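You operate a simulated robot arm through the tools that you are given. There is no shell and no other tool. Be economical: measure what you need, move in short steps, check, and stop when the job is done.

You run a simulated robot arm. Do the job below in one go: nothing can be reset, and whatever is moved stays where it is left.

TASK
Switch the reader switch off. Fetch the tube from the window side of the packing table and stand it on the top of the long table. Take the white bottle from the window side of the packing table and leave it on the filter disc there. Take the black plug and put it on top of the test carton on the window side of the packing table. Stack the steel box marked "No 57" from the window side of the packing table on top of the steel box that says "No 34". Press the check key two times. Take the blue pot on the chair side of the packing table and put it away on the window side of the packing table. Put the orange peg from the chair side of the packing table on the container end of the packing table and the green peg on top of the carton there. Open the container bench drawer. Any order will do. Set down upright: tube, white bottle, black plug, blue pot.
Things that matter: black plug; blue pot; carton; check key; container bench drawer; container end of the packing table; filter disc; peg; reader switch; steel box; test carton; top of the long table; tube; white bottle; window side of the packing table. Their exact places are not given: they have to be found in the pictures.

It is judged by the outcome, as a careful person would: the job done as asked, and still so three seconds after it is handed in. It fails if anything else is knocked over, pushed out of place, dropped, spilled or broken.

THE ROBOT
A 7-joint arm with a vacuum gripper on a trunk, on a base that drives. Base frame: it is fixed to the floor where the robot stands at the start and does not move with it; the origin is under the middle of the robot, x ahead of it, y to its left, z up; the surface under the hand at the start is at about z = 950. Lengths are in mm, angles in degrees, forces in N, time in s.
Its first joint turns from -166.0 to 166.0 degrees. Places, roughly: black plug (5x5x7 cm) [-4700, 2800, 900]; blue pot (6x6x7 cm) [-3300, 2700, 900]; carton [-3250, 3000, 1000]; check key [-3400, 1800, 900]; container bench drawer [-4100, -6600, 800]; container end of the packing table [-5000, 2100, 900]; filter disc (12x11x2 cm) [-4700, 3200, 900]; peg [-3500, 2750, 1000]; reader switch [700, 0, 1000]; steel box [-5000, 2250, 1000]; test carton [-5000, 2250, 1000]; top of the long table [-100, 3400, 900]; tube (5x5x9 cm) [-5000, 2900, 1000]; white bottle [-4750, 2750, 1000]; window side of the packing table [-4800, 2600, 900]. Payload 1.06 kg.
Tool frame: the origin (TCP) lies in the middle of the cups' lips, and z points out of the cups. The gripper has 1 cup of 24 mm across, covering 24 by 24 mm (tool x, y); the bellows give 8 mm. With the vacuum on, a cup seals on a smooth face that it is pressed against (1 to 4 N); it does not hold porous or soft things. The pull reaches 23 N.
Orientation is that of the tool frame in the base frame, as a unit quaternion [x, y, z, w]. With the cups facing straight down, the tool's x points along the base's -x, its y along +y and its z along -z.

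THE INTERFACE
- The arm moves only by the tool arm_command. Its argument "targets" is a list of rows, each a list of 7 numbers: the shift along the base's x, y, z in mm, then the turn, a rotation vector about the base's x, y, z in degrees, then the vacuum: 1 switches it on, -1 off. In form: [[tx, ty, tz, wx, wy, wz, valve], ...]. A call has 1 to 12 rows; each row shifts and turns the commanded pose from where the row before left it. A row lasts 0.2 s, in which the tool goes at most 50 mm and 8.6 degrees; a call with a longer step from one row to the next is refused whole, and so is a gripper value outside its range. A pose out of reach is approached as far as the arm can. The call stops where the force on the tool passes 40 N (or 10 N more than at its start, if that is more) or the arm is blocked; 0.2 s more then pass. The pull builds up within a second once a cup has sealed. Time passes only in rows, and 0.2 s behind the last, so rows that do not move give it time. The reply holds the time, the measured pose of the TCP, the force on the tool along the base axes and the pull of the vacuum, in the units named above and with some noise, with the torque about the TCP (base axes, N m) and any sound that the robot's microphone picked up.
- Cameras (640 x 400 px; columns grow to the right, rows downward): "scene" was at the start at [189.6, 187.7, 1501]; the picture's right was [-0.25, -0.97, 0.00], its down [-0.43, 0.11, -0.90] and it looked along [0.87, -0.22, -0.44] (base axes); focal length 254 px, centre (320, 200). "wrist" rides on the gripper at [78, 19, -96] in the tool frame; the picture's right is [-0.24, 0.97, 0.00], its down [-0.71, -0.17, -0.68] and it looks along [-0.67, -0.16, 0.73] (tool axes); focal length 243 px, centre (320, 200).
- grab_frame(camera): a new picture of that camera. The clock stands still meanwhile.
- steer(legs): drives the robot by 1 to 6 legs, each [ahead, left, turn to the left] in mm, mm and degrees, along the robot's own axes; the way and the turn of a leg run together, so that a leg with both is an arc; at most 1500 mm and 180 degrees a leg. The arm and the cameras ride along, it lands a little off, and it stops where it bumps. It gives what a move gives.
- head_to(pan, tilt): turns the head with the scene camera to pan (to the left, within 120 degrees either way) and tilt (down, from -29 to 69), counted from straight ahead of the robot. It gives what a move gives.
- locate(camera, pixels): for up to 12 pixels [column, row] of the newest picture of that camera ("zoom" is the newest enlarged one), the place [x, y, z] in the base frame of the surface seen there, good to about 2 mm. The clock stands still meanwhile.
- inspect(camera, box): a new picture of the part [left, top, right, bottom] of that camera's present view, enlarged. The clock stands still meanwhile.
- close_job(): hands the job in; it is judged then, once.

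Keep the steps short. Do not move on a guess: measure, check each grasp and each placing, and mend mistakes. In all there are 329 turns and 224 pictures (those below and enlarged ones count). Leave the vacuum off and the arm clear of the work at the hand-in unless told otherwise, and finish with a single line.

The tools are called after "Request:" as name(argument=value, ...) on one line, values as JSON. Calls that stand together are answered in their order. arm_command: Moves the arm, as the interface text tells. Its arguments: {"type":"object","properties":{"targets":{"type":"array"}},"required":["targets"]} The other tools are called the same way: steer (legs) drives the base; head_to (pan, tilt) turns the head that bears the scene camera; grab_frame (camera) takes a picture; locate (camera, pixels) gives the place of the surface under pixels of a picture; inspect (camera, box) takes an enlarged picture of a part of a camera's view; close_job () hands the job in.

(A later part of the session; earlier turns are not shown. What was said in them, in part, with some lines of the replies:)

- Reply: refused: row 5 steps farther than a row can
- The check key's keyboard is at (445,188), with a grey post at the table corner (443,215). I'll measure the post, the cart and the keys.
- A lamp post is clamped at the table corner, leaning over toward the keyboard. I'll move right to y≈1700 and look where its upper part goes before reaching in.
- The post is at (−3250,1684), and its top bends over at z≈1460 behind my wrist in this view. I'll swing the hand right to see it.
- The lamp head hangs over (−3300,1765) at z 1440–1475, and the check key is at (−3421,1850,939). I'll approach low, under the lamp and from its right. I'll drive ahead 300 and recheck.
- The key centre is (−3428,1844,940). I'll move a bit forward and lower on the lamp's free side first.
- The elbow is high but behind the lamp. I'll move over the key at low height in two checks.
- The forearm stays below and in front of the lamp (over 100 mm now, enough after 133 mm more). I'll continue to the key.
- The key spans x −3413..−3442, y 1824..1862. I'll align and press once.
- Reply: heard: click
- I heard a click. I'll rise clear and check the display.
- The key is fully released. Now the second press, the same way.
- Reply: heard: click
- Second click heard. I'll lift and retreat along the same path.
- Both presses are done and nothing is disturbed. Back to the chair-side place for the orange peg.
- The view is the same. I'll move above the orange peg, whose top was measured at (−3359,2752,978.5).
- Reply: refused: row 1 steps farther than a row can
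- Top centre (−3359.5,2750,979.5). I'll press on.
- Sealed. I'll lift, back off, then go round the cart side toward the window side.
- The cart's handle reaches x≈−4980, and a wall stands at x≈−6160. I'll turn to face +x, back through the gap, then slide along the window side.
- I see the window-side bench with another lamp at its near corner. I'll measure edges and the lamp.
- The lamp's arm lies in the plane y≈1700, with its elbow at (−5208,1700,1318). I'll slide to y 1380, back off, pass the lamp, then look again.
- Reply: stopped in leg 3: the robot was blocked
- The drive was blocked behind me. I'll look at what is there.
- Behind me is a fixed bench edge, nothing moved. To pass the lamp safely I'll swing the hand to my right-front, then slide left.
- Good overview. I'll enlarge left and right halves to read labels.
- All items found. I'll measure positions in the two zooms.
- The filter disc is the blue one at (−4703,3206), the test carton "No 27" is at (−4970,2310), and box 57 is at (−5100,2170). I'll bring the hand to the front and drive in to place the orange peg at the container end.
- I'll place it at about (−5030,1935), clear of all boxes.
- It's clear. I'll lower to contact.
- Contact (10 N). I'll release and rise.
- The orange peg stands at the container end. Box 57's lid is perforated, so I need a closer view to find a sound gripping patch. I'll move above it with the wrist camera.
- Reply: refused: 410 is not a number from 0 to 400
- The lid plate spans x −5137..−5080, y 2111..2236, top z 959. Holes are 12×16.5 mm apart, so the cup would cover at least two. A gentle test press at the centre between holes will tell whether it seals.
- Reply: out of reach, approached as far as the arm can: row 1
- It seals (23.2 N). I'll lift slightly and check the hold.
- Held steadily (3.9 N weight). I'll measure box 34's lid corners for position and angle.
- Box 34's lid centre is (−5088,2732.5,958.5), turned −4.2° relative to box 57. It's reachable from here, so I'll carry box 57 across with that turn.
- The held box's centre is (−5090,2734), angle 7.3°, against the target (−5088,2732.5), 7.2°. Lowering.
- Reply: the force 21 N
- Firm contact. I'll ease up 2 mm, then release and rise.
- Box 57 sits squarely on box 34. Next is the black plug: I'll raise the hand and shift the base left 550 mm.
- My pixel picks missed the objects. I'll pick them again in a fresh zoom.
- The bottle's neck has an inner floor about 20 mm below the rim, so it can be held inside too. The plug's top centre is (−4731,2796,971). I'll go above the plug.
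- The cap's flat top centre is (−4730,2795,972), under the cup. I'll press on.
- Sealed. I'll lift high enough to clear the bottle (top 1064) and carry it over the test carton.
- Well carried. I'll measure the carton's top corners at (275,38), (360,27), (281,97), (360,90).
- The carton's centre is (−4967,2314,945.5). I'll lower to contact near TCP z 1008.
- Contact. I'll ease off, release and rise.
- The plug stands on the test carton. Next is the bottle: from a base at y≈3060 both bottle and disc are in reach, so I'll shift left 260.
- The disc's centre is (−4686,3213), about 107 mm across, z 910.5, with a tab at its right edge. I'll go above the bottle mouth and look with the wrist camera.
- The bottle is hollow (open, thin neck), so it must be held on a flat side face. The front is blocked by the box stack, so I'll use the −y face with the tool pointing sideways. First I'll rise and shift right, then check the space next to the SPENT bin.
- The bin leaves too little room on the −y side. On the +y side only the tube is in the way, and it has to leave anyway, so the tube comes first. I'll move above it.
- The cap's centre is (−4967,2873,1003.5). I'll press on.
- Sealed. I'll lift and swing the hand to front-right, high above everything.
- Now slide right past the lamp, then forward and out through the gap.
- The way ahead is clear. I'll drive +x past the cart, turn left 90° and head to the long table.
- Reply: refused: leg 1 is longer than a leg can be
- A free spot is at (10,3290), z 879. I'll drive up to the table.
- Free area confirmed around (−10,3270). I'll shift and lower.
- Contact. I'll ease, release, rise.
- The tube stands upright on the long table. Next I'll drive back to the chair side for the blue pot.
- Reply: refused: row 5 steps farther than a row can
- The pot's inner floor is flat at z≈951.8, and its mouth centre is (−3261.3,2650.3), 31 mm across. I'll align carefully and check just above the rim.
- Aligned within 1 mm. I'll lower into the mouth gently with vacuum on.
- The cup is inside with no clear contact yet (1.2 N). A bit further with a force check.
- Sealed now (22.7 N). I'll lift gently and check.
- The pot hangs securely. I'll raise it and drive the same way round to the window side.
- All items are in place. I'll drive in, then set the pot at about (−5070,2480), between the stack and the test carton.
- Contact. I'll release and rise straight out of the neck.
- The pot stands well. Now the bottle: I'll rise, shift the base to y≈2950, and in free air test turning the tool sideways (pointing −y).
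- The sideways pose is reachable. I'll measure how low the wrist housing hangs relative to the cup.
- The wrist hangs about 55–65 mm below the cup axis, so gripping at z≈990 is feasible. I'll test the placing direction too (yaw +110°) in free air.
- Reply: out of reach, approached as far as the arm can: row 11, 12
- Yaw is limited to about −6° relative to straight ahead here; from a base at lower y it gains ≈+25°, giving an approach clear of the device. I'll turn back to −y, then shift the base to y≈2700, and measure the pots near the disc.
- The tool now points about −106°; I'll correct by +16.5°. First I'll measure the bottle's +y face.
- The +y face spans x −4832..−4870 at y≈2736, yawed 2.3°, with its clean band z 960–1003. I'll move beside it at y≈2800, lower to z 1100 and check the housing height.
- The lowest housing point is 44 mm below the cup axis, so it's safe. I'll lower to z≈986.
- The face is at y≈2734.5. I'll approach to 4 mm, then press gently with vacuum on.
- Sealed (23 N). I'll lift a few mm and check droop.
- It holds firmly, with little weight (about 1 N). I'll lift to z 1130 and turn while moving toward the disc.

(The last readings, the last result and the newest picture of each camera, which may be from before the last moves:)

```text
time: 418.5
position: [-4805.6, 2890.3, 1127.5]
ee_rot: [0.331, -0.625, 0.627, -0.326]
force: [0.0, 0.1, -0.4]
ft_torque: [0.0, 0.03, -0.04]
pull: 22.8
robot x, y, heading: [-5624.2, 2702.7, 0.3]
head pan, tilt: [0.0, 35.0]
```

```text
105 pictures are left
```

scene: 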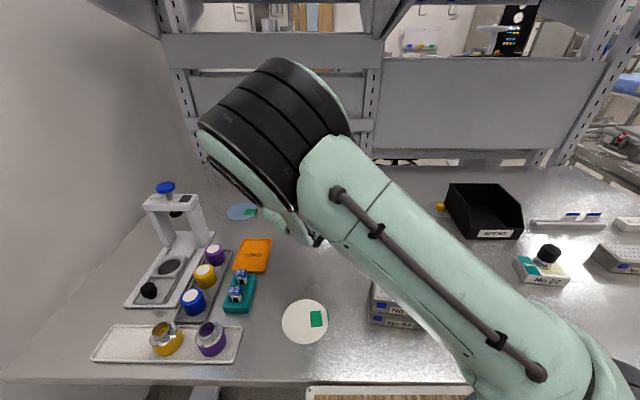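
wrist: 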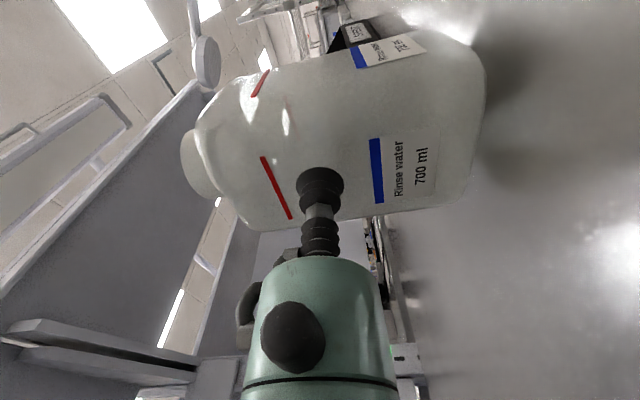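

Request:
arm_command(targets=[[6, 22, 0, 0, 0, 6, 1], [6, 22, 0, 0, 0, 6, 1], [6, 22, 0, 0, 0, 6, 1], [6, 22, 0, 0, 0, 6, 1], [6, 22, 0, 0, 0, 6, 1], [6, 22, 0, 0, 0, 6, 1]])

Request:
grab_frame(camera="scene")

Request:
grab_frame(camera="wrist")

```text
time: 419.9
position: [-4770.6, 3023.1, 1127.7]
ee_rot: [0.508, -0.492, 0.497, -0.503]
force: [0.1, 0.3, -0.8]
ft_torque: [-0.01, 0.03, 0.0]
pull: 22.6
robot x, y, heading: [-5620.4, 2703.4, 0.6]
head pan, tilt: [0.0, 35.0]
```

```text
104 pictures are left
```

scene: 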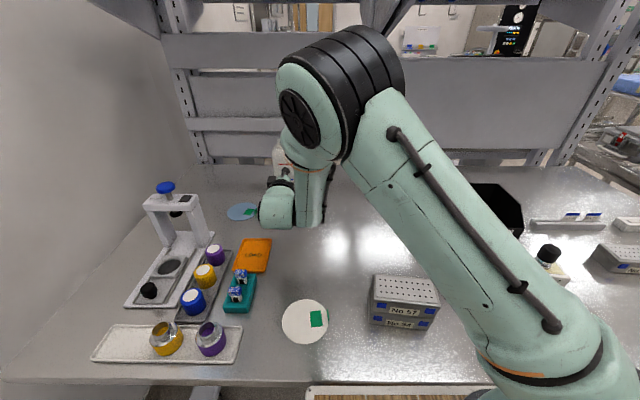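

```text
103 pictures are left
```

wrist: 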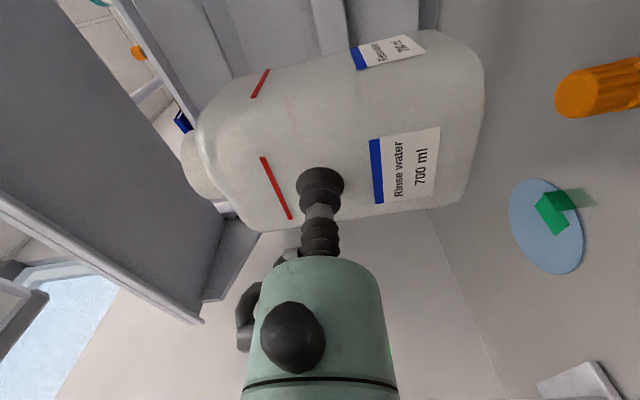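

The tool points straight ahead now. I'll continue to about +19° and over the disc.

Request:
arm_command(targets=[[9, 35, 0, 0, 0, 6, 1], [9, 35, 0, 0, 0, 6, 1], [9, 35, 0, 0, 0, 6, 1], [9, 35, 0, 0, 0, 0, 1], [10, 36, 0, 0, 0, 0, 1], [0, 0, 0, 0, 0, 0, 1]])

Request:
grab_frame(camera="scene")

Request:
grab_frame(camera="wrist")

```text
time: 421.3
position: [-4722.5, 3197.0, 1129.8]
ee_rot: [0.578, -0.407, 0.412, -0.575]
force: [-0.7, -1.3, -0.4]
ft_torque: [0.02, 0.04, -0.04]
pull: 23.1
robot x, y, heading: [-5619.0, 2701.0, 0.7]
head pan, tilt: [0.0, 35.0]
```

```text
102 pictures are left
```

scene: 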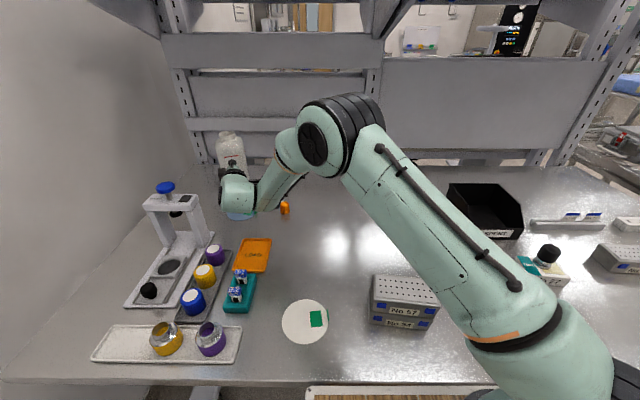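

```text
101 pictures are left
```

wrist: 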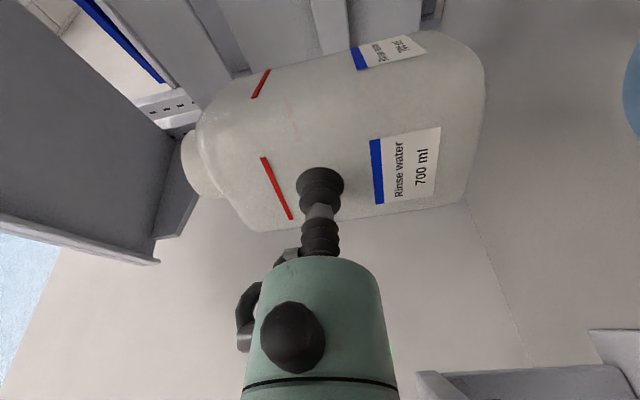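

The bottle's centre is (−4684,3210), tool at +19°. I'll shift +6 mm in y (away from the tab), lower to z 1060, and check the housing clearances.

Request:
arm_command(targets=[[-2, 6, -30, 0, 0, 0, 1], [0, 0, -40, 0, 0, 0, 1]])

Request:
grab_frame(camera="scene")

Request:
inspect(camera="scene", box=[190, 120, 310, 260])

```text
time: 421.9
position: [-4725.4, 3202.5, 1061.2]
ee_rot: [0.579, -0.406, 0.412, -0.575]
force: [0.1, -0.4, -1.1]
ft_torque: [-0.03, 0.03, 0.01]
pull: 22.8
robot x, y, heading: [-5621.3, 2701.0, 0.7]
head pan, tilt: [0.0, 35.0]
```

```text
100 pictures are left
```

scene: 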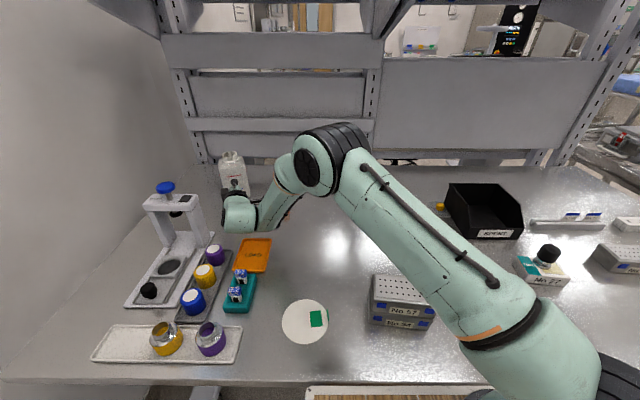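

```text
2.86 times, centred on (250, 190) of scene
```

zoom: 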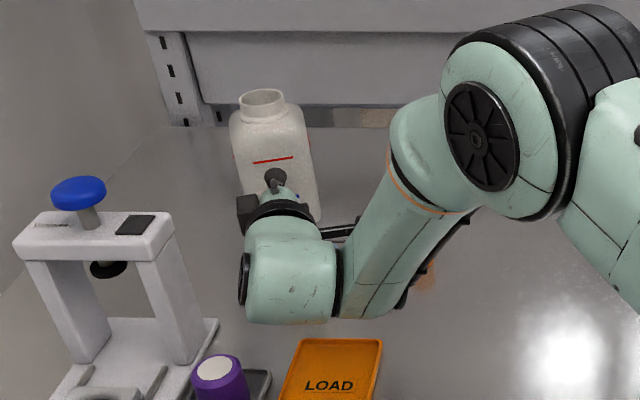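

Request:
locate(camera="zoom", pixels=[[265, 322], [300, 322], [243, 300], [340, 315], [380, 315], [245, 210], [260, 160], [215, 365], [240, 385], [325, 345], [165, 230]])

```text
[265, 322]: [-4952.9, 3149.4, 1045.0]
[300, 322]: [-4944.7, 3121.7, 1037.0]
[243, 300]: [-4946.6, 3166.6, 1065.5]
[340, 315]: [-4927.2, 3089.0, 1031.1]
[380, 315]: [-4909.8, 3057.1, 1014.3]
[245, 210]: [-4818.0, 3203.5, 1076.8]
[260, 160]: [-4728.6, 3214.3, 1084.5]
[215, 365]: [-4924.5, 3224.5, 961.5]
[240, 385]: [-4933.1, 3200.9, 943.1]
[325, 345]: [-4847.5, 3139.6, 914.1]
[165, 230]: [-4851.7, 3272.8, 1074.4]
```

Request:
locate(camera="scene", pixels=[[250, 273], [240, 270], [241, 280], [232, 275], [245, 268], [270, 240], [240, 230], [250, 232], [262, 231], [275, 228]])

```text
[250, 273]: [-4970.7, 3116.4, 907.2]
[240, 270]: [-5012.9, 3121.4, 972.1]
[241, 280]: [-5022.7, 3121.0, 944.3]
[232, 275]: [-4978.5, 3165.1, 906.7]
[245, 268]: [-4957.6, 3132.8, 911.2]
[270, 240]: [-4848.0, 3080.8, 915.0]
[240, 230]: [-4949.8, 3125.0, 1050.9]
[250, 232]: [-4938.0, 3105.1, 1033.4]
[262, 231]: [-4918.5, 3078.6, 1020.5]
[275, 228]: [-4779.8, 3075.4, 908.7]
```

The rack starts at x −4975 and my housing reaches −4955, which is enough. I'll lower 40 mm more and check again.

Request:
arm_command(targets=[[0, 0, -20, 0, 0, 0, 1], [0, 0, -20, 0, 0, 0, 1]])

Request:
inspect(camera="scene", box=[190, 140, 310, 280])

Request:
grab_frame(camera="wrist")

```text
time: 422.5
position: [-4726.4, 3203.0, 1022.4]
ee_rot: [0.578, -0.408, 0.412, -0.575]
force: [-0.5, 0.1, -2.2]
ft_torque: [-0.01, 0.02, 0.0]
pull: 22.8
robot x, y, heading: [-5623.9, 2701.9, 0.8]
head pan, tilt: [0.0, 35.0]
```

```text
2.86 times, centred on (250, 210) of scene
```

zoom: 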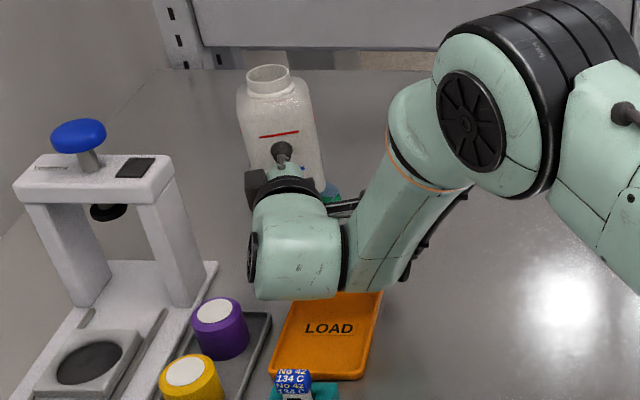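

```text
97 pictures are left
```

wrist: 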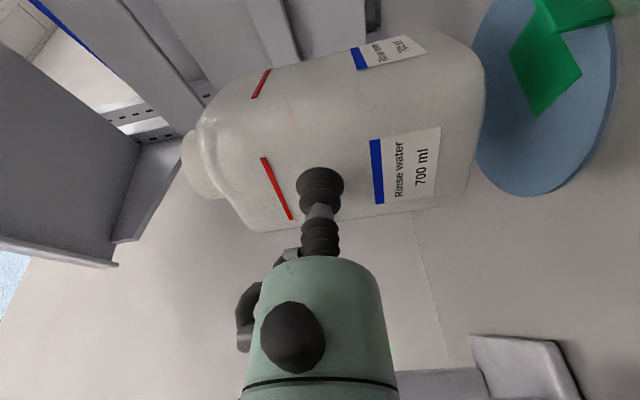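

Still clear all round, with the disc under the bottle. I'll lower slowly to contact.

Request:
arm_command(targets=[[0, 0, -15, 0, 0, 0, 1], [0, 0, -10, 0, 0, 0, 1], [0, 0, -4, 0, 0, 0, 1], [0, 0, 0, 0, 0, 0, 1]])

Request:
grab_frame(camera="wrist")

```text
time: 423.5
position: [-4725.9, 3203.6, 991.5]
ee_rot: [0.578, -0.408, 0.412, -0.574]
force: [0.5, -0.2, -0.9]
ft_torque: [-0.03, 0.0, -0.01]
pull: 22.6
robot x, y, heading: [-5619.6, 2705.8, 0.7]
head pan, tilt: [0.0, 35.0]
```

```text
96 pictures are left
```

wrist: 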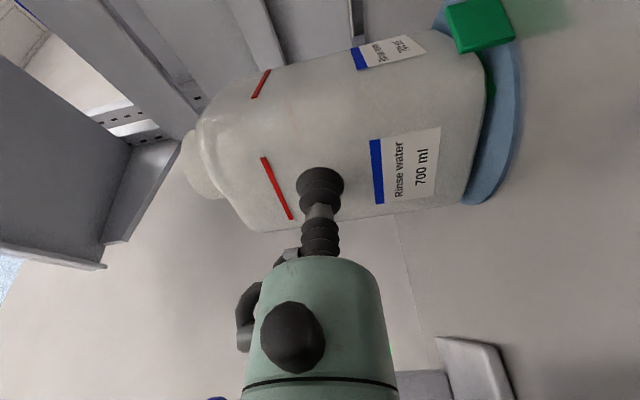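

Request:
inspect(camera="wrist", box=[400, 0, 540, 220])

Request:
locate(camera="wrist", pixels=[[450, 12], [458, 48], [505, 10], [512, 38], [480, 80], [478, 60], [470, 30], [500, 140], [515, 110], [468, 195]])

```text
1.82 times, centred on (470, 110) of wrist
```

zoom: 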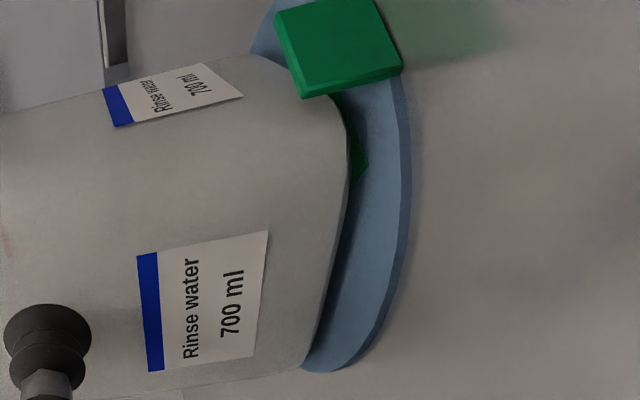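

```text
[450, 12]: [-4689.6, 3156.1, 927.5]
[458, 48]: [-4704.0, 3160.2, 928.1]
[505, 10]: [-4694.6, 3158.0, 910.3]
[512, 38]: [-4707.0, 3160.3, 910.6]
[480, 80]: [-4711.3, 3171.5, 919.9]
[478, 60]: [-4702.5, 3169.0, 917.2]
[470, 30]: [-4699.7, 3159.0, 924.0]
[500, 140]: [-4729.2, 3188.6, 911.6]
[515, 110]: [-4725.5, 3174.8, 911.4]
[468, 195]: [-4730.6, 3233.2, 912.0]
```

The tab is about 9 mm clear of the bottle. I'll lower the last few mm.

Request:
arm_command(targets=[[0, 0, -1.5, 0, 0, 0, 1], [0, 0, -1.5, 0, 0, 0, 1], [0, 0, 0, 0, 0, 0, 1]])

```text
time: 424.3
position: [-4727.1, 3204.9, 986.4]
ee_rot: [0.579, -0.407, 0.412, -0.574]
force: [-0.2, 0.2, 1.2]
ft_torque: [-0.02, -0.01, 0.0]
pull: 22.8
robot x, y, heading: [-5622.2, 2705.0, 0.8]
head pan, tilt: [0.0, 35.0]
```

Request:
arm_command(targets=[[0, 0, -1.5, 0, 0, 0, 1], [0, 0, 0, 0, 0, 0, 1]])

Request:
inspect(camera="wrist", box=[400, 0, 540, 220])

```text
time: 424.9
position: [-4726.4, 3204.1, 986.5]
ee_rot: [0.578, -0.408, 0.412, -0.575]
force: [-1.1, 1.1, 9.1]
ft_torque: [-0.08, 0.01, 0.0]
pull: 23.2
robot x, y, heading: [-5620.9, 2702.0, 0.7]
head pan, tilt: [0.0, 35.0]
```

```text
1.82 times, centred on (470, 110) of wrist
```

zoom: 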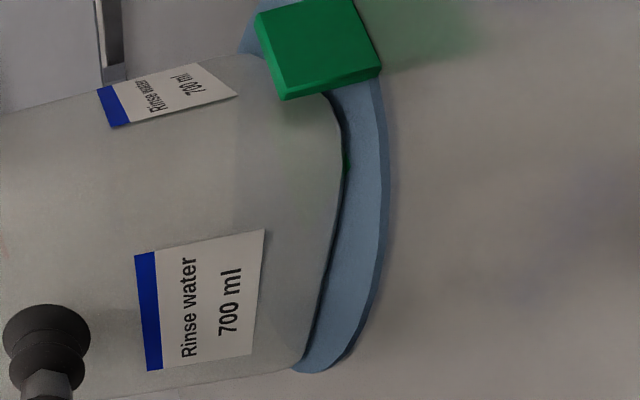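

The bottle stands on the disc. I'll ease 1 mm, release and back away along the tool axis.

Request:
arm_command(targets=[[0, 0, 1, 0, 0, 0, 1], [0, 0, 0, 0, 0, 0, -1], [0, 0, 0, 0, 0, 0, -1], [0, 0, 0, 0, 0, 0, -1], [0, 0, 0, 0, 0, 0, -1], [0, 0, 0, 0, 0, 0, -1], [-3, -1, 0, 0, 0, 0, -1], [-8, -3, 2, 0, 0, 0, -1]])

Request:
grab_frame(camera="wrist")

```text
time: 426.7
position: [-4738.1, 3201.0, 985.4]
ee_rot: [0.578, -0.407, 0.412, -0.574]
force: [0.9, 0.1, 0.0]
ft_torque: [-0.05, 0.0, 0.0]
pull: 0.0
robot x, y, heading: [-5624.9, 2702.7, 0.8]
head pan, tilt: [0.0, 35.0]
```

```text
93 pictures are left
```

wrist: 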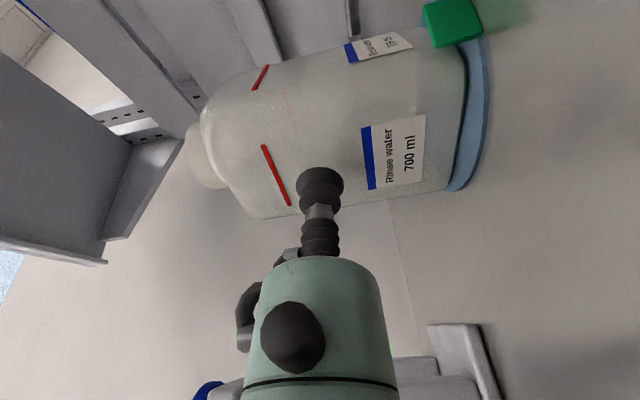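

Released; the bottle stands. I'll rise, then reverse the swing back to the tool-down pose.

Request:
arm_command(targets=[[0, 0, 20, 0, 0, 0, -1], [0, 0, 45, 0, 0, 0, -1], [0, 0, 45, 0, 0, 0, -1], [0, 0, 45, 0, 0, 0, -1], [0, 0, 45, 0, 0, 0, -1], [0, 0, 45, 0, 0, 0, -1], [-10, -40, 20, 0, 0, 0, -1], [-10, -40, 0, 0, 0, -7, -1], [-10, -40, 0, 0, 0, -7, -1], [-10, -40, 0, 0, 0, -7, -1], [-10, -40, 0, 0, 0, -7, -1], [-10, -40, 0, 0, 0, -7, -1]])

Request:
inspect(camera="scene", box=[170, 130, 330, 290])

Request:
arm_command(targets=[[-10, -10, 0, 0, 0, -8, -1], [-10, -10, 0, 0, 0, -8, -1], [-10, -10, 0, 0, 0, -8, -1], [-10, -10, 0, 0, 0, -8, -1], [-10, -10, 0, 0, 0, -8, -1], [-10, 0, 0, 0, 0, -8, -1], [-10, 0, 0, 0, 0, -8, -1], [-10, 0, 0, 0, 0, -8, -1], [-10, 0, 0, 0, 0, -8, -1]])

```text
time: 429.3
position: [-4794.3, 2959.1, 1253.7]
ee_rot: [0.429, -0.562, 0.566, -0.424]
force: [-0.1, 0.4, -0.2]
ft_torque: [0.0, 0.01, -0.02]
pull: 0.1
robot x, y, heading: [-5621.4, 2699.1, 0.5]
head pan, tilt: [0.0, 35.0]
```

```text
2.50 times, centred on (250, 210) of scene
```

zoom: 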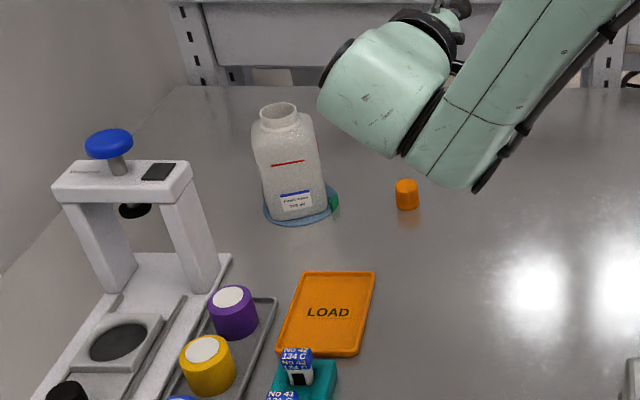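

```text
time: 431.3
position: [-4887.0, 2910.3, 1252.8]
ee_rot: [-0.016, 0.708, -0.706, 0.01]
force: [-0.5, -0.1, 0.0]
ft_torque: [0.04, 0.0, 0.06]
pull: 0.0
robot x, y, heading: [-5618.4, 2703.1, 0.7]
head pan, tilt: [0.0, 35.0]
```

The bottle stands centred on the filter disc. I'll turn the tool back down.

Request:
arm_command(targets=[[0, 0, 10, 0, 0, -2.2, -1], [-10, 0, 10, 8.2, 0, 0, -1], [-10, 0, 10, 8.2, 0, 0, -1], [-10, 0, 10, 8.2, 0, 0, -1], [-10, 0, 0, 8.2, 0, 0, -1], [-10, 0, 0, 8.2, 0, 0, -1], [-10, -10, 0, 8.2, 0, 0, -1], [-10, -20, 0, 8.2, 0, 0, -1], [-10, -20, 0, 8.2, 0, 0, -1], [-10, -20, 0, 8.2, 0, 0, -1], [-10, -20, 0, 8.2, 0, 0, -1], [-10, -20, 0, 8, 0, 0, -1]])

Request:
head_to(pan=-10, tilt=35)

Request:
grab_frame(camera="scene")

```text
time: 433.9
position: [-4999.8, 2800.4, 1293.1]
ee_rot: [-0.004, 1.0, 0.001, 0.0]
force: [0.7, 0.3, -0.8]
ft_torque: [-0.02, 0.04, 0.0]
pull: 0.1
robot x, y, heading: [-5621.0, 2702.6, 0.3]
head pan, tilt: [0.0, 35.0]
```

```text
time: 434.6
position: [-4999.1, 2799.9, 1294.5]
ee_rot: [-0.004, 1.0, 0.0, 0.0]
force: [0.8, -0.4, -0.6]
ft_torque: [0.01, -0.01, 0.03]
pull: 0.0
robot x, y, heading: [-5623.2, 2701.7, 0.8]
head pan, tilt: [-10.0, 35.0]
```

```text
91 pictures are left
```

scene: 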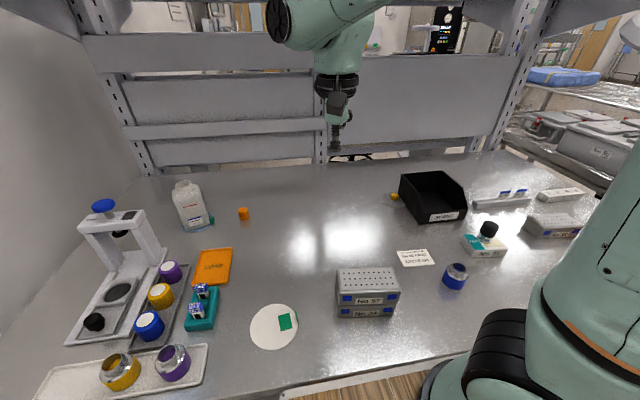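

Everything on the window side is in place. The drawer remains. I'll back off, swing the hand right and leave past the lamp.

Request:
steer(legs=[[-215, 0, -0.5]])

Request:
arm_command(targets=[[-16, -42, 0, 0, 0, 0, -1], [-16, -42, 0, 0, 0, 0, -1], [-16, -42, 0, 0, 0, 0, -1], [-16, -42, 0, 0, 0, 0, -1], [-16, -42, 0, 0, 0, 0, -1], [-16, -42, 0, 0, 0, 0, -1], [-16, -42, 0, 0, 0, 0, -1], [-16, -42, 0, 0, 0, 0, -1], [-16, -42, 0, 0, 0, 0, -1], [-16, -42, 0, 0, 0, 0, -1], [-16, -42, 0, 0, 0, 0, -1], [-16, -42, 0, 0, 0, 0, -1]])

Request:
steer(legs=[[0, -1310, 0], [160, 0, 0], [0, -1100, 0]])

```text
time: 436.3
position: [-5216.9, 2791.5, 1293.3]
ee_rot: [0.002, 1.0, 0.0, 0.0]
force: [0.0, -0.1, 0.6]
ft_torque: [0.0, -0.02, 0.0]
pull: 0.1
robot x, y, heading: [-5834.8, 2704.1, 0.0]
head pan, tilt: [-10.0, 35.0]
```

```text
time: 438.9
position: [-5409.9, 2285.5, 1294.1]
ee_rot: [0.001, 1.0, 0.0, 0.0]
force: [-0.5, 0.0, -0.1]
ft_torque: [-0.01, -0.02, -0.04]
pull: 0.1
robot x, y, heading: [-5842.0, 2700.3, 0.1]
head pan, tilt: [-10.0, 35.0]
```

```text
time: 451.8
position: [-5291.4, -160.9, 1294.9]
ee_rot: [0.011, 1.0, 0.0, 0.001]
force: [0.5, 0.6, -0.1]
ft_torque: [0.0, 0.01, 0.01]
pull: 0.0
robot x, y, heading: [-5713.3, 263.6, -0.7]
head pan, tilt: [-10.0, 35.0]
```

Request:
steer(legs=[[1480, -40, 0.7], [200, 0, 0], [0, 0, -90]])

Request:
head_to(pan=0, tilt=12)

Request:
grab_frame(camera="scene")

```text
time: 464.4
position: [-4441.1, -209.5, 1295.6]
ee_rot: [0.73, 0.684, 0.0, -0.001]
force: [0.2, 0.7, -0.2]
ft_torque: [0.03, 0.0, 0.0]
pull: 0.1
robot x, y, heading: [-3997.5, 191.2, -93.2]
head pan, tilt: [-10.0, 35.0]
```

```text
time: 465.3
position: [-4440.1, -208.4, 1295.0]
ee_rot: [0.729, 0.684, -0.001, 0.0]
force: [0.5, 0.4, -0.2]
ft_torque: [0.0, 0.0, 0.02]
pull: 0.1
robot x, y, heading: [-3997.2, 191.0, -93.8]
head pan, tilt: [0.0, 12.0]
```

```text
90 pictures are left
```

scene: 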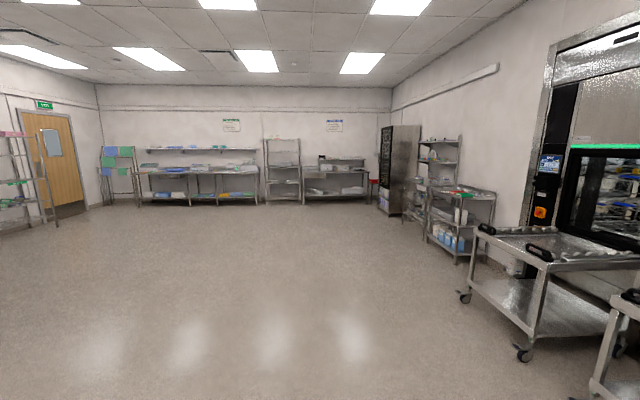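

The floor is clear to the container bench at (335,175). I'll drive ahead.

Request:
steer(legs=[[1450, 0, 3.5], [1500, 0, 0], [1500, 0, 0]])

Request:
head_to(pan=0, tilt=20)

Request:
grab_frame(camera="scene")

```text
time: 486.5
position: [-4696.6, -4625.4, 1294.1]
ee_rot: [0.742, 0.67, 0.0, 0.0]
force: [-0.5, 0.6, 0.5]
ft_torque: [0.0, -0.02, 0.0]
pull: 0.0
robot x, y, heading: [-4240.3, -4237.5, -95.5]
head pan, tilt: [0.0, 12.0]
```

```text
time: 487.2
position: [-4695.9, -4624.0, 1293.6]
ee_rot: [0.742, 0.67, 0.0, 0.0]
force: [-0.6, 0.5, -0.5]
ft_torque: [0.02, 0.01, 0.04]
pull: 0.1
robot x, y, heading: [-4242.7, -4235.6, -95.6]
head pan, tilt: [0.0, 20.0]
```

```text
89 pictures are left
```

scene: 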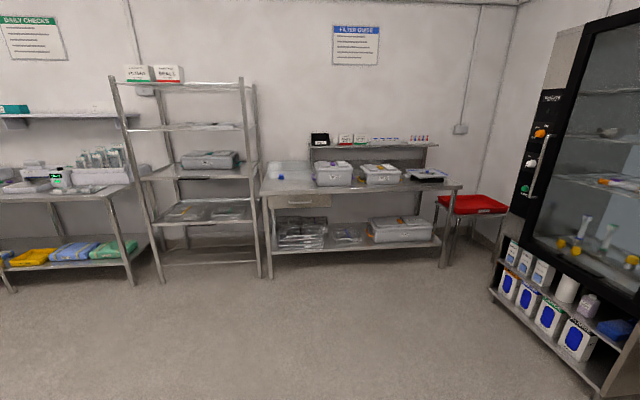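

I see the bench with containers and one drawer at (300,200). I'll enlarge and measure.

Request:
inspect(camera="scene", box=[255, 150, 455, 280])

Request:
locate(camera="scene", pixels=[[278, 200], [300, 201], [328, 200], [300, 206], [262, 193], [460, 186], [268, 275], [440, 265], [300, 194]])

```text
3.08 times, centred on (355, 215) of scene
```

zoom: 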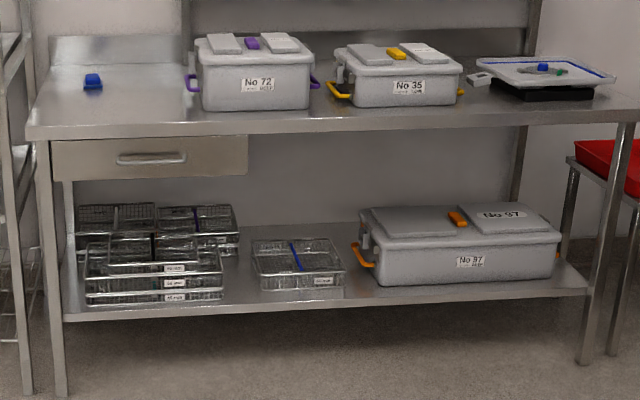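

```text
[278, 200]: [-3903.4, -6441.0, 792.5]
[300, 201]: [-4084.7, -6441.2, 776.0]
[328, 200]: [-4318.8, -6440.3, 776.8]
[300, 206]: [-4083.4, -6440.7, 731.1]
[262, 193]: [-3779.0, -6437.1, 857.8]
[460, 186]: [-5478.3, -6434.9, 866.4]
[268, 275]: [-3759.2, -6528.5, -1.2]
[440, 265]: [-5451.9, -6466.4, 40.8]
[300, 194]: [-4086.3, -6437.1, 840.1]
```

The drawer front is at y≈−6441, x −3820..−4345, z 725..835, with the handle at x −3995..−4184. I'll hold the flat front left of the handle with the tool pointing straight at it. First, drive up to about 0.95 m from the drawer.

Request:
steer(legs=[[600, 0, 5.6], [480, 0, 0]])

Request:
head_to(pan=0, tilt=30)

Request:
grab_frame(camera="scene")

```text
time: 493.1
position: [-4699.3, -5761.6, 1294.3]
ee_rot: [0.711, 0.703, 0.0, 0.0]
force: [-0.7, -0.4, 0.5]
ft_torque: [0.0, 0.03, 0.0]
pull: 0.0
robot x, y, heading: [-4281.1, -5332.6, -90.7]
head pan, tilt: [0.0, 20.0]
```

```text
time: 493.9
position: [-4698.4, -5761.2, 1294.5]
ee_rot: [0.711, 0.703, -0.001, -0.001]
force: [0.0, 0.9, 0.0]
ft_torque: [0.02, 0.01, -0.05]
pull: 0.0
robot x, y, heading: [-4282.8, -5332.6, -90.3]
head pan, tilt: [0.0, 30.0]
```

```text
87 pictures are left
```

scene: 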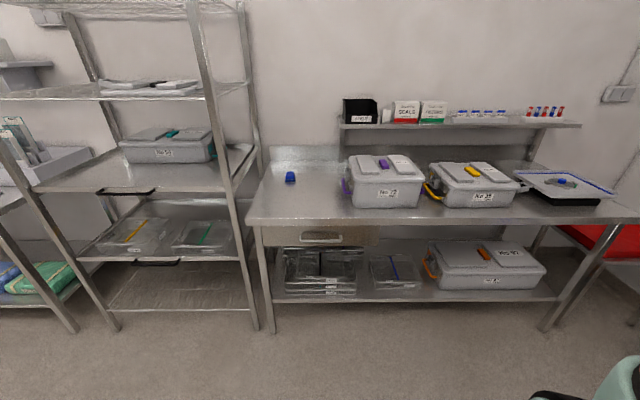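

Request:
inspect(camera="scene", box=[245, 205, 385, 265])

Request:
locate(camera="zoom", pixels=[[85, 110], [85, 170], [120, 140], [160, 140], [200, 140], [260, 145], [350, 145], [350, 180], [440, 140], [520, 140], [590, 140], [300, 115]])

```text
4.57 times, centred on (315, 235) of scene
```

zoom: 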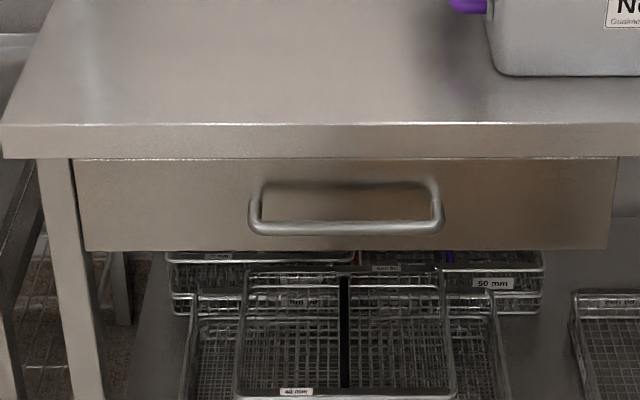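

```text
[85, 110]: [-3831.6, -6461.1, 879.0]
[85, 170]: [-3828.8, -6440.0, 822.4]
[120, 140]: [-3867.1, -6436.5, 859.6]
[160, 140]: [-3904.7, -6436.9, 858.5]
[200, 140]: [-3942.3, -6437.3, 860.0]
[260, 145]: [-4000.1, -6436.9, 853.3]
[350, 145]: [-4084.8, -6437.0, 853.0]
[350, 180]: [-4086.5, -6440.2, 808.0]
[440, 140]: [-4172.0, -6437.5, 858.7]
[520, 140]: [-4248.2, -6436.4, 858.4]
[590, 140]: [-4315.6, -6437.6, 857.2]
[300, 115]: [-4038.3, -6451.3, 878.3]
```

I'll use (−3910, −6440, 785) as the holding spot. Moving 150 mm closer and bringing the hand to the front.

Request:
steer(legs=[[145, 0, 0.4]])

Request:
arm_command(targets=[[42, -16, 0, 0, 0, 0, -1], [42, -16, 0, 0, 0, 0, -1], [42, -16, 0, 0, 0, 0, -1], [42, -16, 0, 0, 0, 0, -1], [42, -16, 0, 0, 0, 0, -1], [42, -16, 0, 0, 0, 0, -1], [42, -16, 0, 0, 0, 0, -1], [42, -16, 0, 0, 0, 0, -1], [42, -16, 0, 0, 0, 0, -1], [42, -16, 0, 0, 0, 0, -1], [42, -16, 0, 0, 0, 0, -1], [42, -16, 0, 0, 0, 0, -1]])

Request:
arm_command(targets=[[2, -10, 0, 0, 8.2, 0, -1], [2, -10, 0, 0, 8.2, 0, -1], [2, -10, 0, 0, 8.2, 0, -1], [2, -10, 0, 0, 8.2, 0, -1], [2, -10, 0, 0, 8.2, 0, -1], [2, -10, 0, 0, 8.2, 0, -1], [2, -10, 0, 0, 8.2, 0, -1], [2, -10, 0, 0, 8.2, 0, -1], [2, -10, 0, 0, 8.2, 0, -1], [2, -10, 0, 0, 8.2, 0, -1], [2, -10, 0, 0, 8, 0, -1]])

```text
time: 495.2
position: [-4696.2, -5911.2, 1293.9]
ee_rot: [0.708, 0.706, 0.0, 0.0]
force: [-0.1, -0.7, 0.0]
ft_torque: [0.01, 0.0, -0.02]
pull: 0.1
robot x, y, heading: [-4281.4, -5477.6, -90.0]
head pan, tilt: [0.0, 30.0]
```

```text
time: 497.8
position: [-4191.4, -6104.2, 1290.8]
ee_rot: [0.708, 0.706, 0.001, 0.0]
force: [0.8, 0.1, 0.3]
ft_torque: [-0.02, 0.0, -0.03]
pull: 0.0
robot x, y, heading: [-4281.2, -5479.5, -90.1]
head pan, tilt: [0.0, 30.0]
```

```text
time: 500.2
position: [-4170.4, -6212.1, 1294.3]
ee_rot: [-0.5, -0.5, 0.501, 0.5]
force: [-0.2, 0.4, 0.9]
ft_torque: [-0.01, -0.03, 0.04]
pull: 0.0
robot x, y, heading: [-4280.6, -5480.9, -90.0]
head pan, tilt: [0.0, 30.0]
```

The tool points right. Now I'll turn it to face the drawer while moving left.

Request:
arm_command(targets=[[20, 0, 0, 0, 0, 7.5, -1], [20, 0, 0, 0, 0, 7.5, -1], [20, 0, 0, 0, 0, 7.5, -1], [20, 0, 0, 0, 0, 7.5, -1], [22, 0, 0, 0, 0, 7.5, -1], [22, 0, 0, 0, 0, 7.5, -1], [22, 0, 0, 0, 0, 7.5, -1], [22, 0, 0, 0, 0, 7.5, -1], [23, 0, 0, 0, 0, 7.5, -1], [23, 0, 0, 0, 0, 7.5, -1], [23, 0, 0, 0, 0, 7.5, -1], [23, 0, 0, 0, 0, 7.5, -1]])

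Request:
grab_frame(camera="scene")

```text
time: 502.8
position: [-3908.3, -6210.6, 1293.7]
ee_rot: [0.0, -0.707, 0.707, -0.001]
force: [0.0, 0.3, -0.3]
ft_torque: [-0.04, 0.0, -0.02]
pull: 0.1
robot x, y, heading: [-4280.0, -5480.4, -90.0]
head pan, tilt: [0.0, 30.0]
```

```text
85 pictures are left
```

scene: 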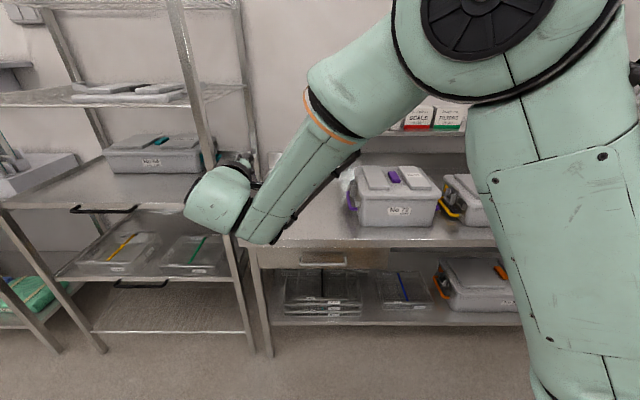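

Request:
locate(camera="scene", pixels=[[238, 270], [250, 330], [205, 100], [200, 205], [230, 235], [265, 240], [195, 190], [255, 240]])

Request:
arm_command(targets=[[0, 0, -45, 0, 0, 0, -1], [0, 0, -45, 0, 0, 0, -1], [0, 0, -45, 0, 0, 0, -1], [0, 0, -45, 0, 0, 0, -1], [0, 0, -45, 0, 0, 0, -1]])

Request:
grab_frame(camera="scene")

```text
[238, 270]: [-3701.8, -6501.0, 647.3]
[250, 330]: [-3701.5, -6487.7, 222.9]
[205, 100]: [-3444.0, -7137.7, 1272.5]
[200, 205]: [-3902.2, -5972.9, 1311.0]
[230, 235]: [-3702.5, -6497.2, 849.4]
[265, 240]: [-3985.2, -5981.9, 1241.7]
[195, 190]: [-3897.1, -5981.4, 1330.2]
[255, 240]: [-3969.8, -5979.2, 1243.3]
```

```text
time: 504.0
position: [-3909.6, -6209.4, 1070.2]
ee_rot: [0.0, -0.707, 0.707, -0.001]
force: [0.2, -0.8, -0.4]
ft_torque: [0.04, -0.03, 0.03]
pull: 0.0
robot x, y, heading: [-4277.0, -5480.3, -89.7]
head pan, tilt: [0.0, 30.0]
```

```text
84 pictures are left
```

scene: 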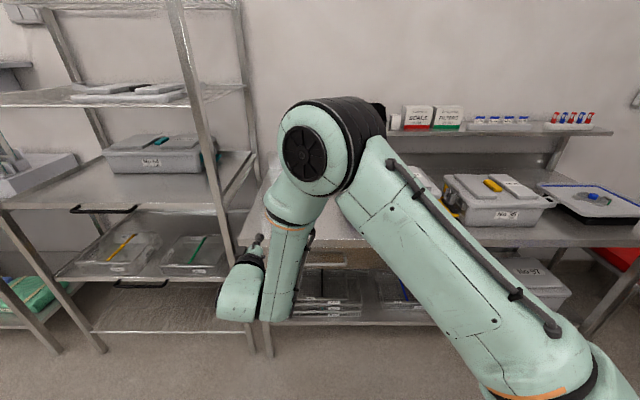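

Request:
locate(camera="scene", pixels=[[310, 150], [345, 105], [375, 110], [240, 318], [275, 318], [262, 238], [330, 180]])

Request:
arm_command(targets=[[0, 0, -45, 0, 0, 0, -1], [0, 0, -45, 0, 0, 0, -1], [0, 0, -45, 0, 0, 0, -1], [0, 0, -45, 0, 0, 0, -1], [0, 0, -45, 0, 0, 0, -1], [0, 0, -45, 0, 0, 0, -1]])

Request:
grab_frame(camera="scene")

Request:
grab_frame(camera="wrist")

```text
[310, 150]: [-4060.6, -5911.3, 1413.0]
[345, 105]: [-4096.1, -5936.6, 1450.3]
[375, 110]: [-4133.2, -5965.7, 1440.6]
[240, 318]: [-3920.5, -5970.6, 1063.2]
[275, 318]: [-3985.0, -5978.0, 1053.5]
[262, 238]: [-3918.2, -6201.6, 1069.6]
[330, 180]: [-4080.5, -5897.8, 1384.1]
```

```text
time: 505.4
position: [-3910.0, -6212.7, 799.1]
ee_rot: [0.001, 0.708, -0.707, 0.001]
force: [0.1, 0.4, -0.3]
ft_torque: [0.0, 0.02, -0.02]
pull: 0.0
robot x, y, heading: [-4280.5, -5481.0, -89.8]
head pan, tilt: [0.0, 30.0]
```

```text
83 pictures are left
```

scene: 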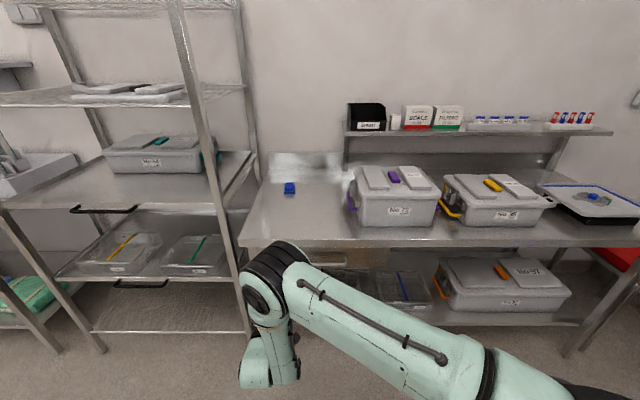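

```text
82 pictures are left
```

wrist: 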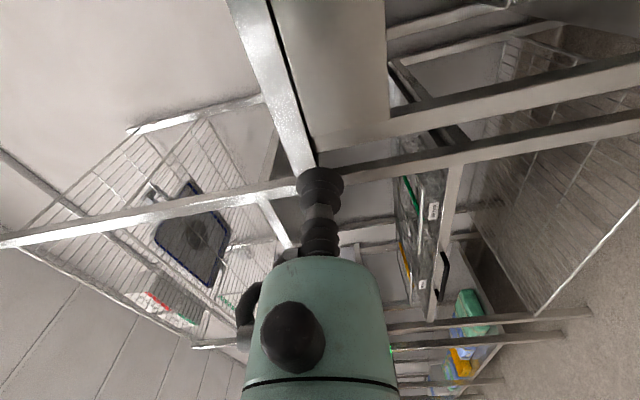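

Request:
arm_command(targets=[[0, -45, -7, 0, 0, 0, -1], [0, -45, -7, 0, 0, 0, -1], [0, -45, 0, 0, 0, 0, -1], [0, -35, 0, 0, 0, 0, -1]])

Request:
grab_frame(camera="wrist")

Request:
grab_frame(camera="scene")

```text
time: 506.4
position: [-3908.5, -6383.1, 788.1]
ee_rot: [0.001, 0.707, -0.707, 0.002]
force: [0.9, 0.0, -0.2]
ft_torque: [-0.02, 0.0, 0.01]
pull: 0.1
robot x, y, heading: [-4283.9, -5479.9, -89.9]
head pan, tilt: [0.0, 30.0]
```

```text
81 pictures are left
```

wrist: 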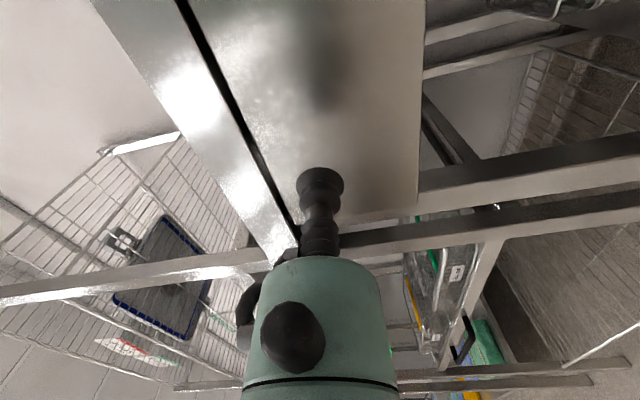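

```text
80 pictures are left
```

scene: 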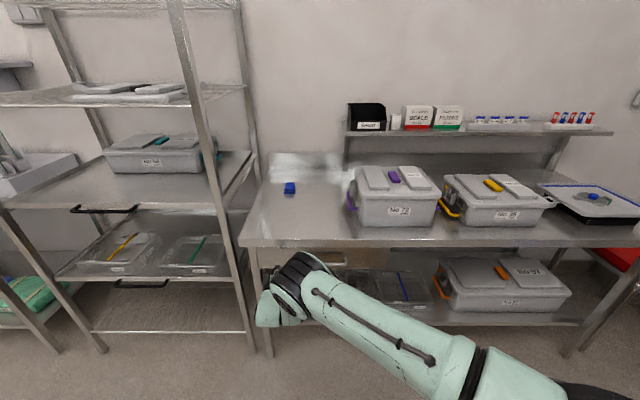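

Request:
locate(camera="wrist", pixels=[[322, 130], [322, 100], [350, 120], [300, 110], [250, 150], [390, 200]])

Request:
arm_command(targets=[[0, -30, -2, 0, 0, 0, -1], [0, -18, 0, 0, 0, 0, 1], [0, -4, 0, 0, 0, 0, 1], [0, 0, 0, 0, 0, 0, 1]])

```text
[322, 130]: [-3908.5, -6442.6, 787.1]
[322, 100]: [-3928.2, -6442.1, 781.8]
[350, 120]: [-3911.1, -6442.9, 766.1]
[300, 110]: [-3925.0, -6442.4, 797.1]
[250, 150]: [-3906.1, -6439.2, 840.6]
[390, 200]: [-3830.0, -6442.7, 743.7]
```

```text
time: 507.4
position: [-3908.2, -6436.3, 784.5]
ee_rot: [0.0, -0.707, 0.707, -0.001]
force: [-0.3, -0.7, -0.1]
ft_torque: [0.0, -0.02, 0.03]
pull: 0.2
robot x, y, heading: [-4280.5, -5483.5, -90.0]
head pan, tilt: [0.0, 30.0]
```

The front is at y≈−6442.5. I'll press on gently.

Request:
arm_command(targets=[[0, -3, 0, 0, 0, 0, 1], [0, -2, 0, 0, 0, 0, 1], [0, -2, 0, 0, 0, 0, 1], [0, 0, 0, 0, 0, 0, 1], [0, 0, 0, 0, 0, 0, 1], [0, 0, 0, 0, 0, 0, 1]])

```text
time: 508.8
position: [-3910.6, -6441.6, 784.3]
ee_rot: [-0.001, -0.707, 0.707, -0.001]
force: [3.0, 4.3, 10.5]
ft_torque: [0.12, 0.0, -0.03]
pull: 23.1
robot x, y, heading: [-4278.9, -5477.0, -89.8]
head pan, tilt: [0.0, 30.0]
```

Sealed (23 N). I'll pull slowly straight back.

Request:
arm_command(targets=[[0, 4, 0, 0, 0, 0, 1], [0, 6, 0, 0, 0, 0, 1], [0, 8, 0, 0, 0, 0, 1], [0, 10, 0, 0, 0, 0, 1], [0, 12, 0, 0, 0, 0, 1], [0, 12, 0, 0, 0, 0, 1]])

```text
time: 510.2
position: [-3910.8, -6388.7, 782.7]
ee_rot: [-0.001, 0.708, -0.706, 0.001]
force: [5.0, -0.4, -2.6]
ft_torque: [0.05, -0.02, -0.04]
pull: 22.8
robot x, y, heading: [-4279.2, -5479.3, -90.0]
head pan, tilt: [0.0, 30.0]
```

It moves with the hand, hold intact. I'll keep pulling.

Request:
arm_command(targets=[[0, 14, 0, 0, 0, 0, 1], [0, 15, 0, 0, 0, 0, 1], [0, 15, 0, 0, 0, 0, 1], [0, 15, 0, 0, 0, 0, 1], [0, 15, 0, 0, 0, 0, 1], [0, 15, 0, 0, 0, 0, 1], [0, 15, 0, 0, 0, 0, 1], [0, 15, 0, 0, 0, 0, 1], [0, 12, 0, 0, 0, 0, 1], [0, 0, 0, 0, 0, 0, 1]])

Request:
grab_frame(camera="scene")

```text
time: 512.4
position: [-3909.6, -6257.9, 782.6]
ee_rot: [0.001, 0.708, -0.707, 0.001]
force: [-2.8, 2.0, 2.7]
ft_torque: [0.0, 0.05, -0.01]
pull: 22.8
robot x, y, heading: [-4279.1, -5476.1, -89.8]
head pan, tilt: [0.0, 30.0]
```

```text
79 pictures are left
```

scene: 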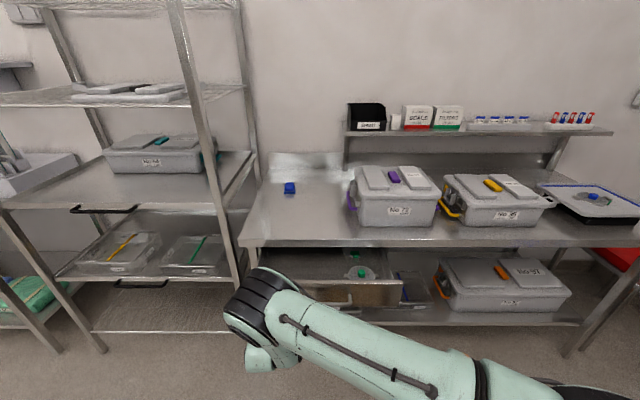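

The drawer is open about 185 mm. I'll pull further until it stops or near full.

Request:
arm_command(targets=[[0, 12, 0, 0, 0, 0, 1], [0, 12, 0, 0, 0, 0, 1], [0, 12, 0, 0, 0, 0, 1], [0, 12, 0, 0, 0, 0, 1], [0, 12, 0, 0, 0, 0, 1], [0, 10, 0, 0, 0, 0, 1], [0, 0, 0, 0, 0, 0, 1]])

```text
time: 514.0
position: [-3911.7, -6190.0, 784.3]
ee_rot: [0.0, -0.707, 0.707, -0.001]
force: [5.0, -0.6, 2.2]
ft_torque: [0.04, -0.02, 0.0]
pull: 22.4
robot x, y, heading: [-4276.4, -5479.5, -89.7]
head pan, tilt: [0.0, 30.0]
```

Request:
arm_command(targets=[[0, 10, 0, 0, 0, 0, 1], [0, 10, 0, 0, 0, 0, 1], [0, 10, 0, 0, 0, 0, 1], [0, 10, 0, 0, 0, 0, 1], [0, 10, 0, 0, 0, 0, 1], [0, 0, 0, 0, 0, 0, 1]])

Request:
grab_frame(camera="scene")

```text
time: 515.4
position: [-3908.6, -6136.9, 783.4]
ee_rot: [0.0, 0.708, -0.707, 0.0]
force: [-5.9, 1.2, -5.5]
ft_torque: [0.07, 0.05, 0.06]
pull: 22.8
robot x, y, heading: [-4280.2, -5480.8, -89.9]
head pan, tilt: [0.0, 30.0]
```

```text
78 pictures are left
```

scene: 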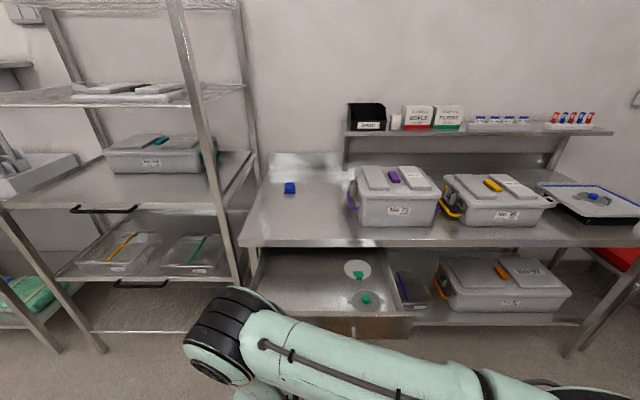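

Open 305 mm and still free. A little more, carefully.

Request:
arm_command(targets=[[0, 8, 0, 0, 0, 0, 1], [0, 8, 0, 0, 0, 0, 1], [0, 8, 0, 0, 0, 0, 1], [0, 8, 0, 0, 0, 0, 1], [0, 0, 0, 0, 0, 0, 1]])

```text
time: 516.6
position: [-3908.9, -6108.0, 784.6]
ee_rot: [-0.002, -0.707, 0.707, -0.002]
force: [4.0, 0.7, 1.6]
ft_torque: [0.0, 0.0, -0.01]
pull: 23.3
robot x, y, heading: [-4281.1, -5481.9, -90.2]
head pan, tilt: [0.0, 30.0]
```

Request:
arm_command(targets=[[0, 8, 0, 0, 0, 0, 1], [0, 8, 0, 0, 0, 0, 1], [0, 8, 0, 0, 0, 0, 1], [0, 8, 0, 0, 0, 0, 1], [0, 8, 0, 0, 0, 0, 1], [0, 0, 0, 0, 0, 0, 1]])

Request:
grab_frame(camera="wrist")

```text
time: 518.0
position: [-3909.9, -6065.3, 783.4]
ee_rot: [0.0, 0.707, -0.707, 0.001]
force: [4.0, 1.1, 6.2]
ft_torque: [0.04, 0.19, -0.01]
pull: 22.9
robot x, y, heading: [-4279.8, -5479.0, -90.1]
head pan, tilt: [0.0, 30.0]
```

```text
77 pictures are left
```

wrist: 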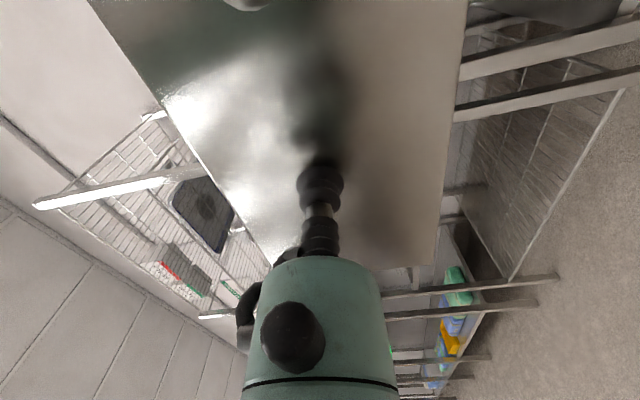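

The drawer is open about 377 mm, plenty. I'll release and back off gently.

Request:
arm_command(targets=[[0, 0, 0, 0, 0, 0, -1], [0, 0, 0, 0, 0, 0, -1], [0, 0, 0, 0, 0, 0, -1], [0, 0, 0, 0, 0, 0, -1], [0, 0, 0, 0, 0, 0, -1], [0, 3, 0, 0, 0, 0, -1], [0, 8, 0, 0, 0, 0, -1]])

Request:
steer(legs=[[-250, 0, 0]])

Request:
grab_frame(camera="scene")

```text
time: 519.6
position: [-3910.2, -6055.2, 783.1]
ee_rot: [-0.001, -0.707, 0.707, -0.001]
force: [-0.7, -0.6, -0.9]
ft_torque: [0.0, -0.01, 0.02]
pull: 0.0
robot x, y, heading: [-4281.1, -5480.4, -89.8]
head pan, tilt: [0.0, 30.0]
```

```text
time: 521.4
position: [-3910.5, -5805.3, 783.1]
ee_rot: [0.0, -0.707, 0.707, -0.001]
force: [0.3, -0.2, -0.3]
ft_torque: [0.0, 0.01, -0.03]
pull: 0.1
robot x, y, heading: [-4283.3, -5231.0, -90.0]
head pan, tilt: [0.0, 30.0]
```

```text
76 pictures are left
```

scene: 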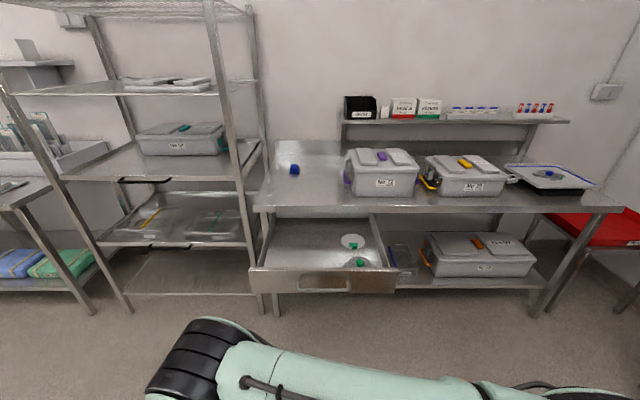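

Request:
locate(camera="scene", pixels=[[280, 280], [360, 282], [325, 240]])

Request:
arm_command(targets=[[0, 0, 45, 0, 0, 0, -1], [0, 0, 45, 0, 0, 0, -1], [0, 0, 45, 0, 0, 0, -1], [0, 0, 45, 0, 0, 0, -1], [0, 0, 45, 0, 0, 0, -1]])

```text
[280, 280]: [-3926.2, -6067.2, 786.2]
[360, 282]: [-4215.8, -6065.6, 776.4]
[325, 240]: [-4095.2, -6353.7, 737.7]
```

```text
time: 522.6
position: [-3904.5, -5806.9, 1009.9]
ee_rot: [-0.001, 0.708, -0.707, 0.001]
force: [0.7, 0.7, -0.3]
ft_torque: [-0.03, 0.02, 0.0]
pull: 0.1
robot x, y, heading: [-4278.7, -5231.9, -89.7]
head pan, tilt: [0.0, 30.0]
```

The drawer stays open at y −6067 (377 mm), the vacuum is off and the arm is clear. I'm handing the job in.

Request:
close_job()

```text
The job is handed in.
```

All the tasks are done: the reader is off, the check key was pressed twice, every item is placed as asked, the container bench drawer is open, the vacuum is off and the arm is clear.
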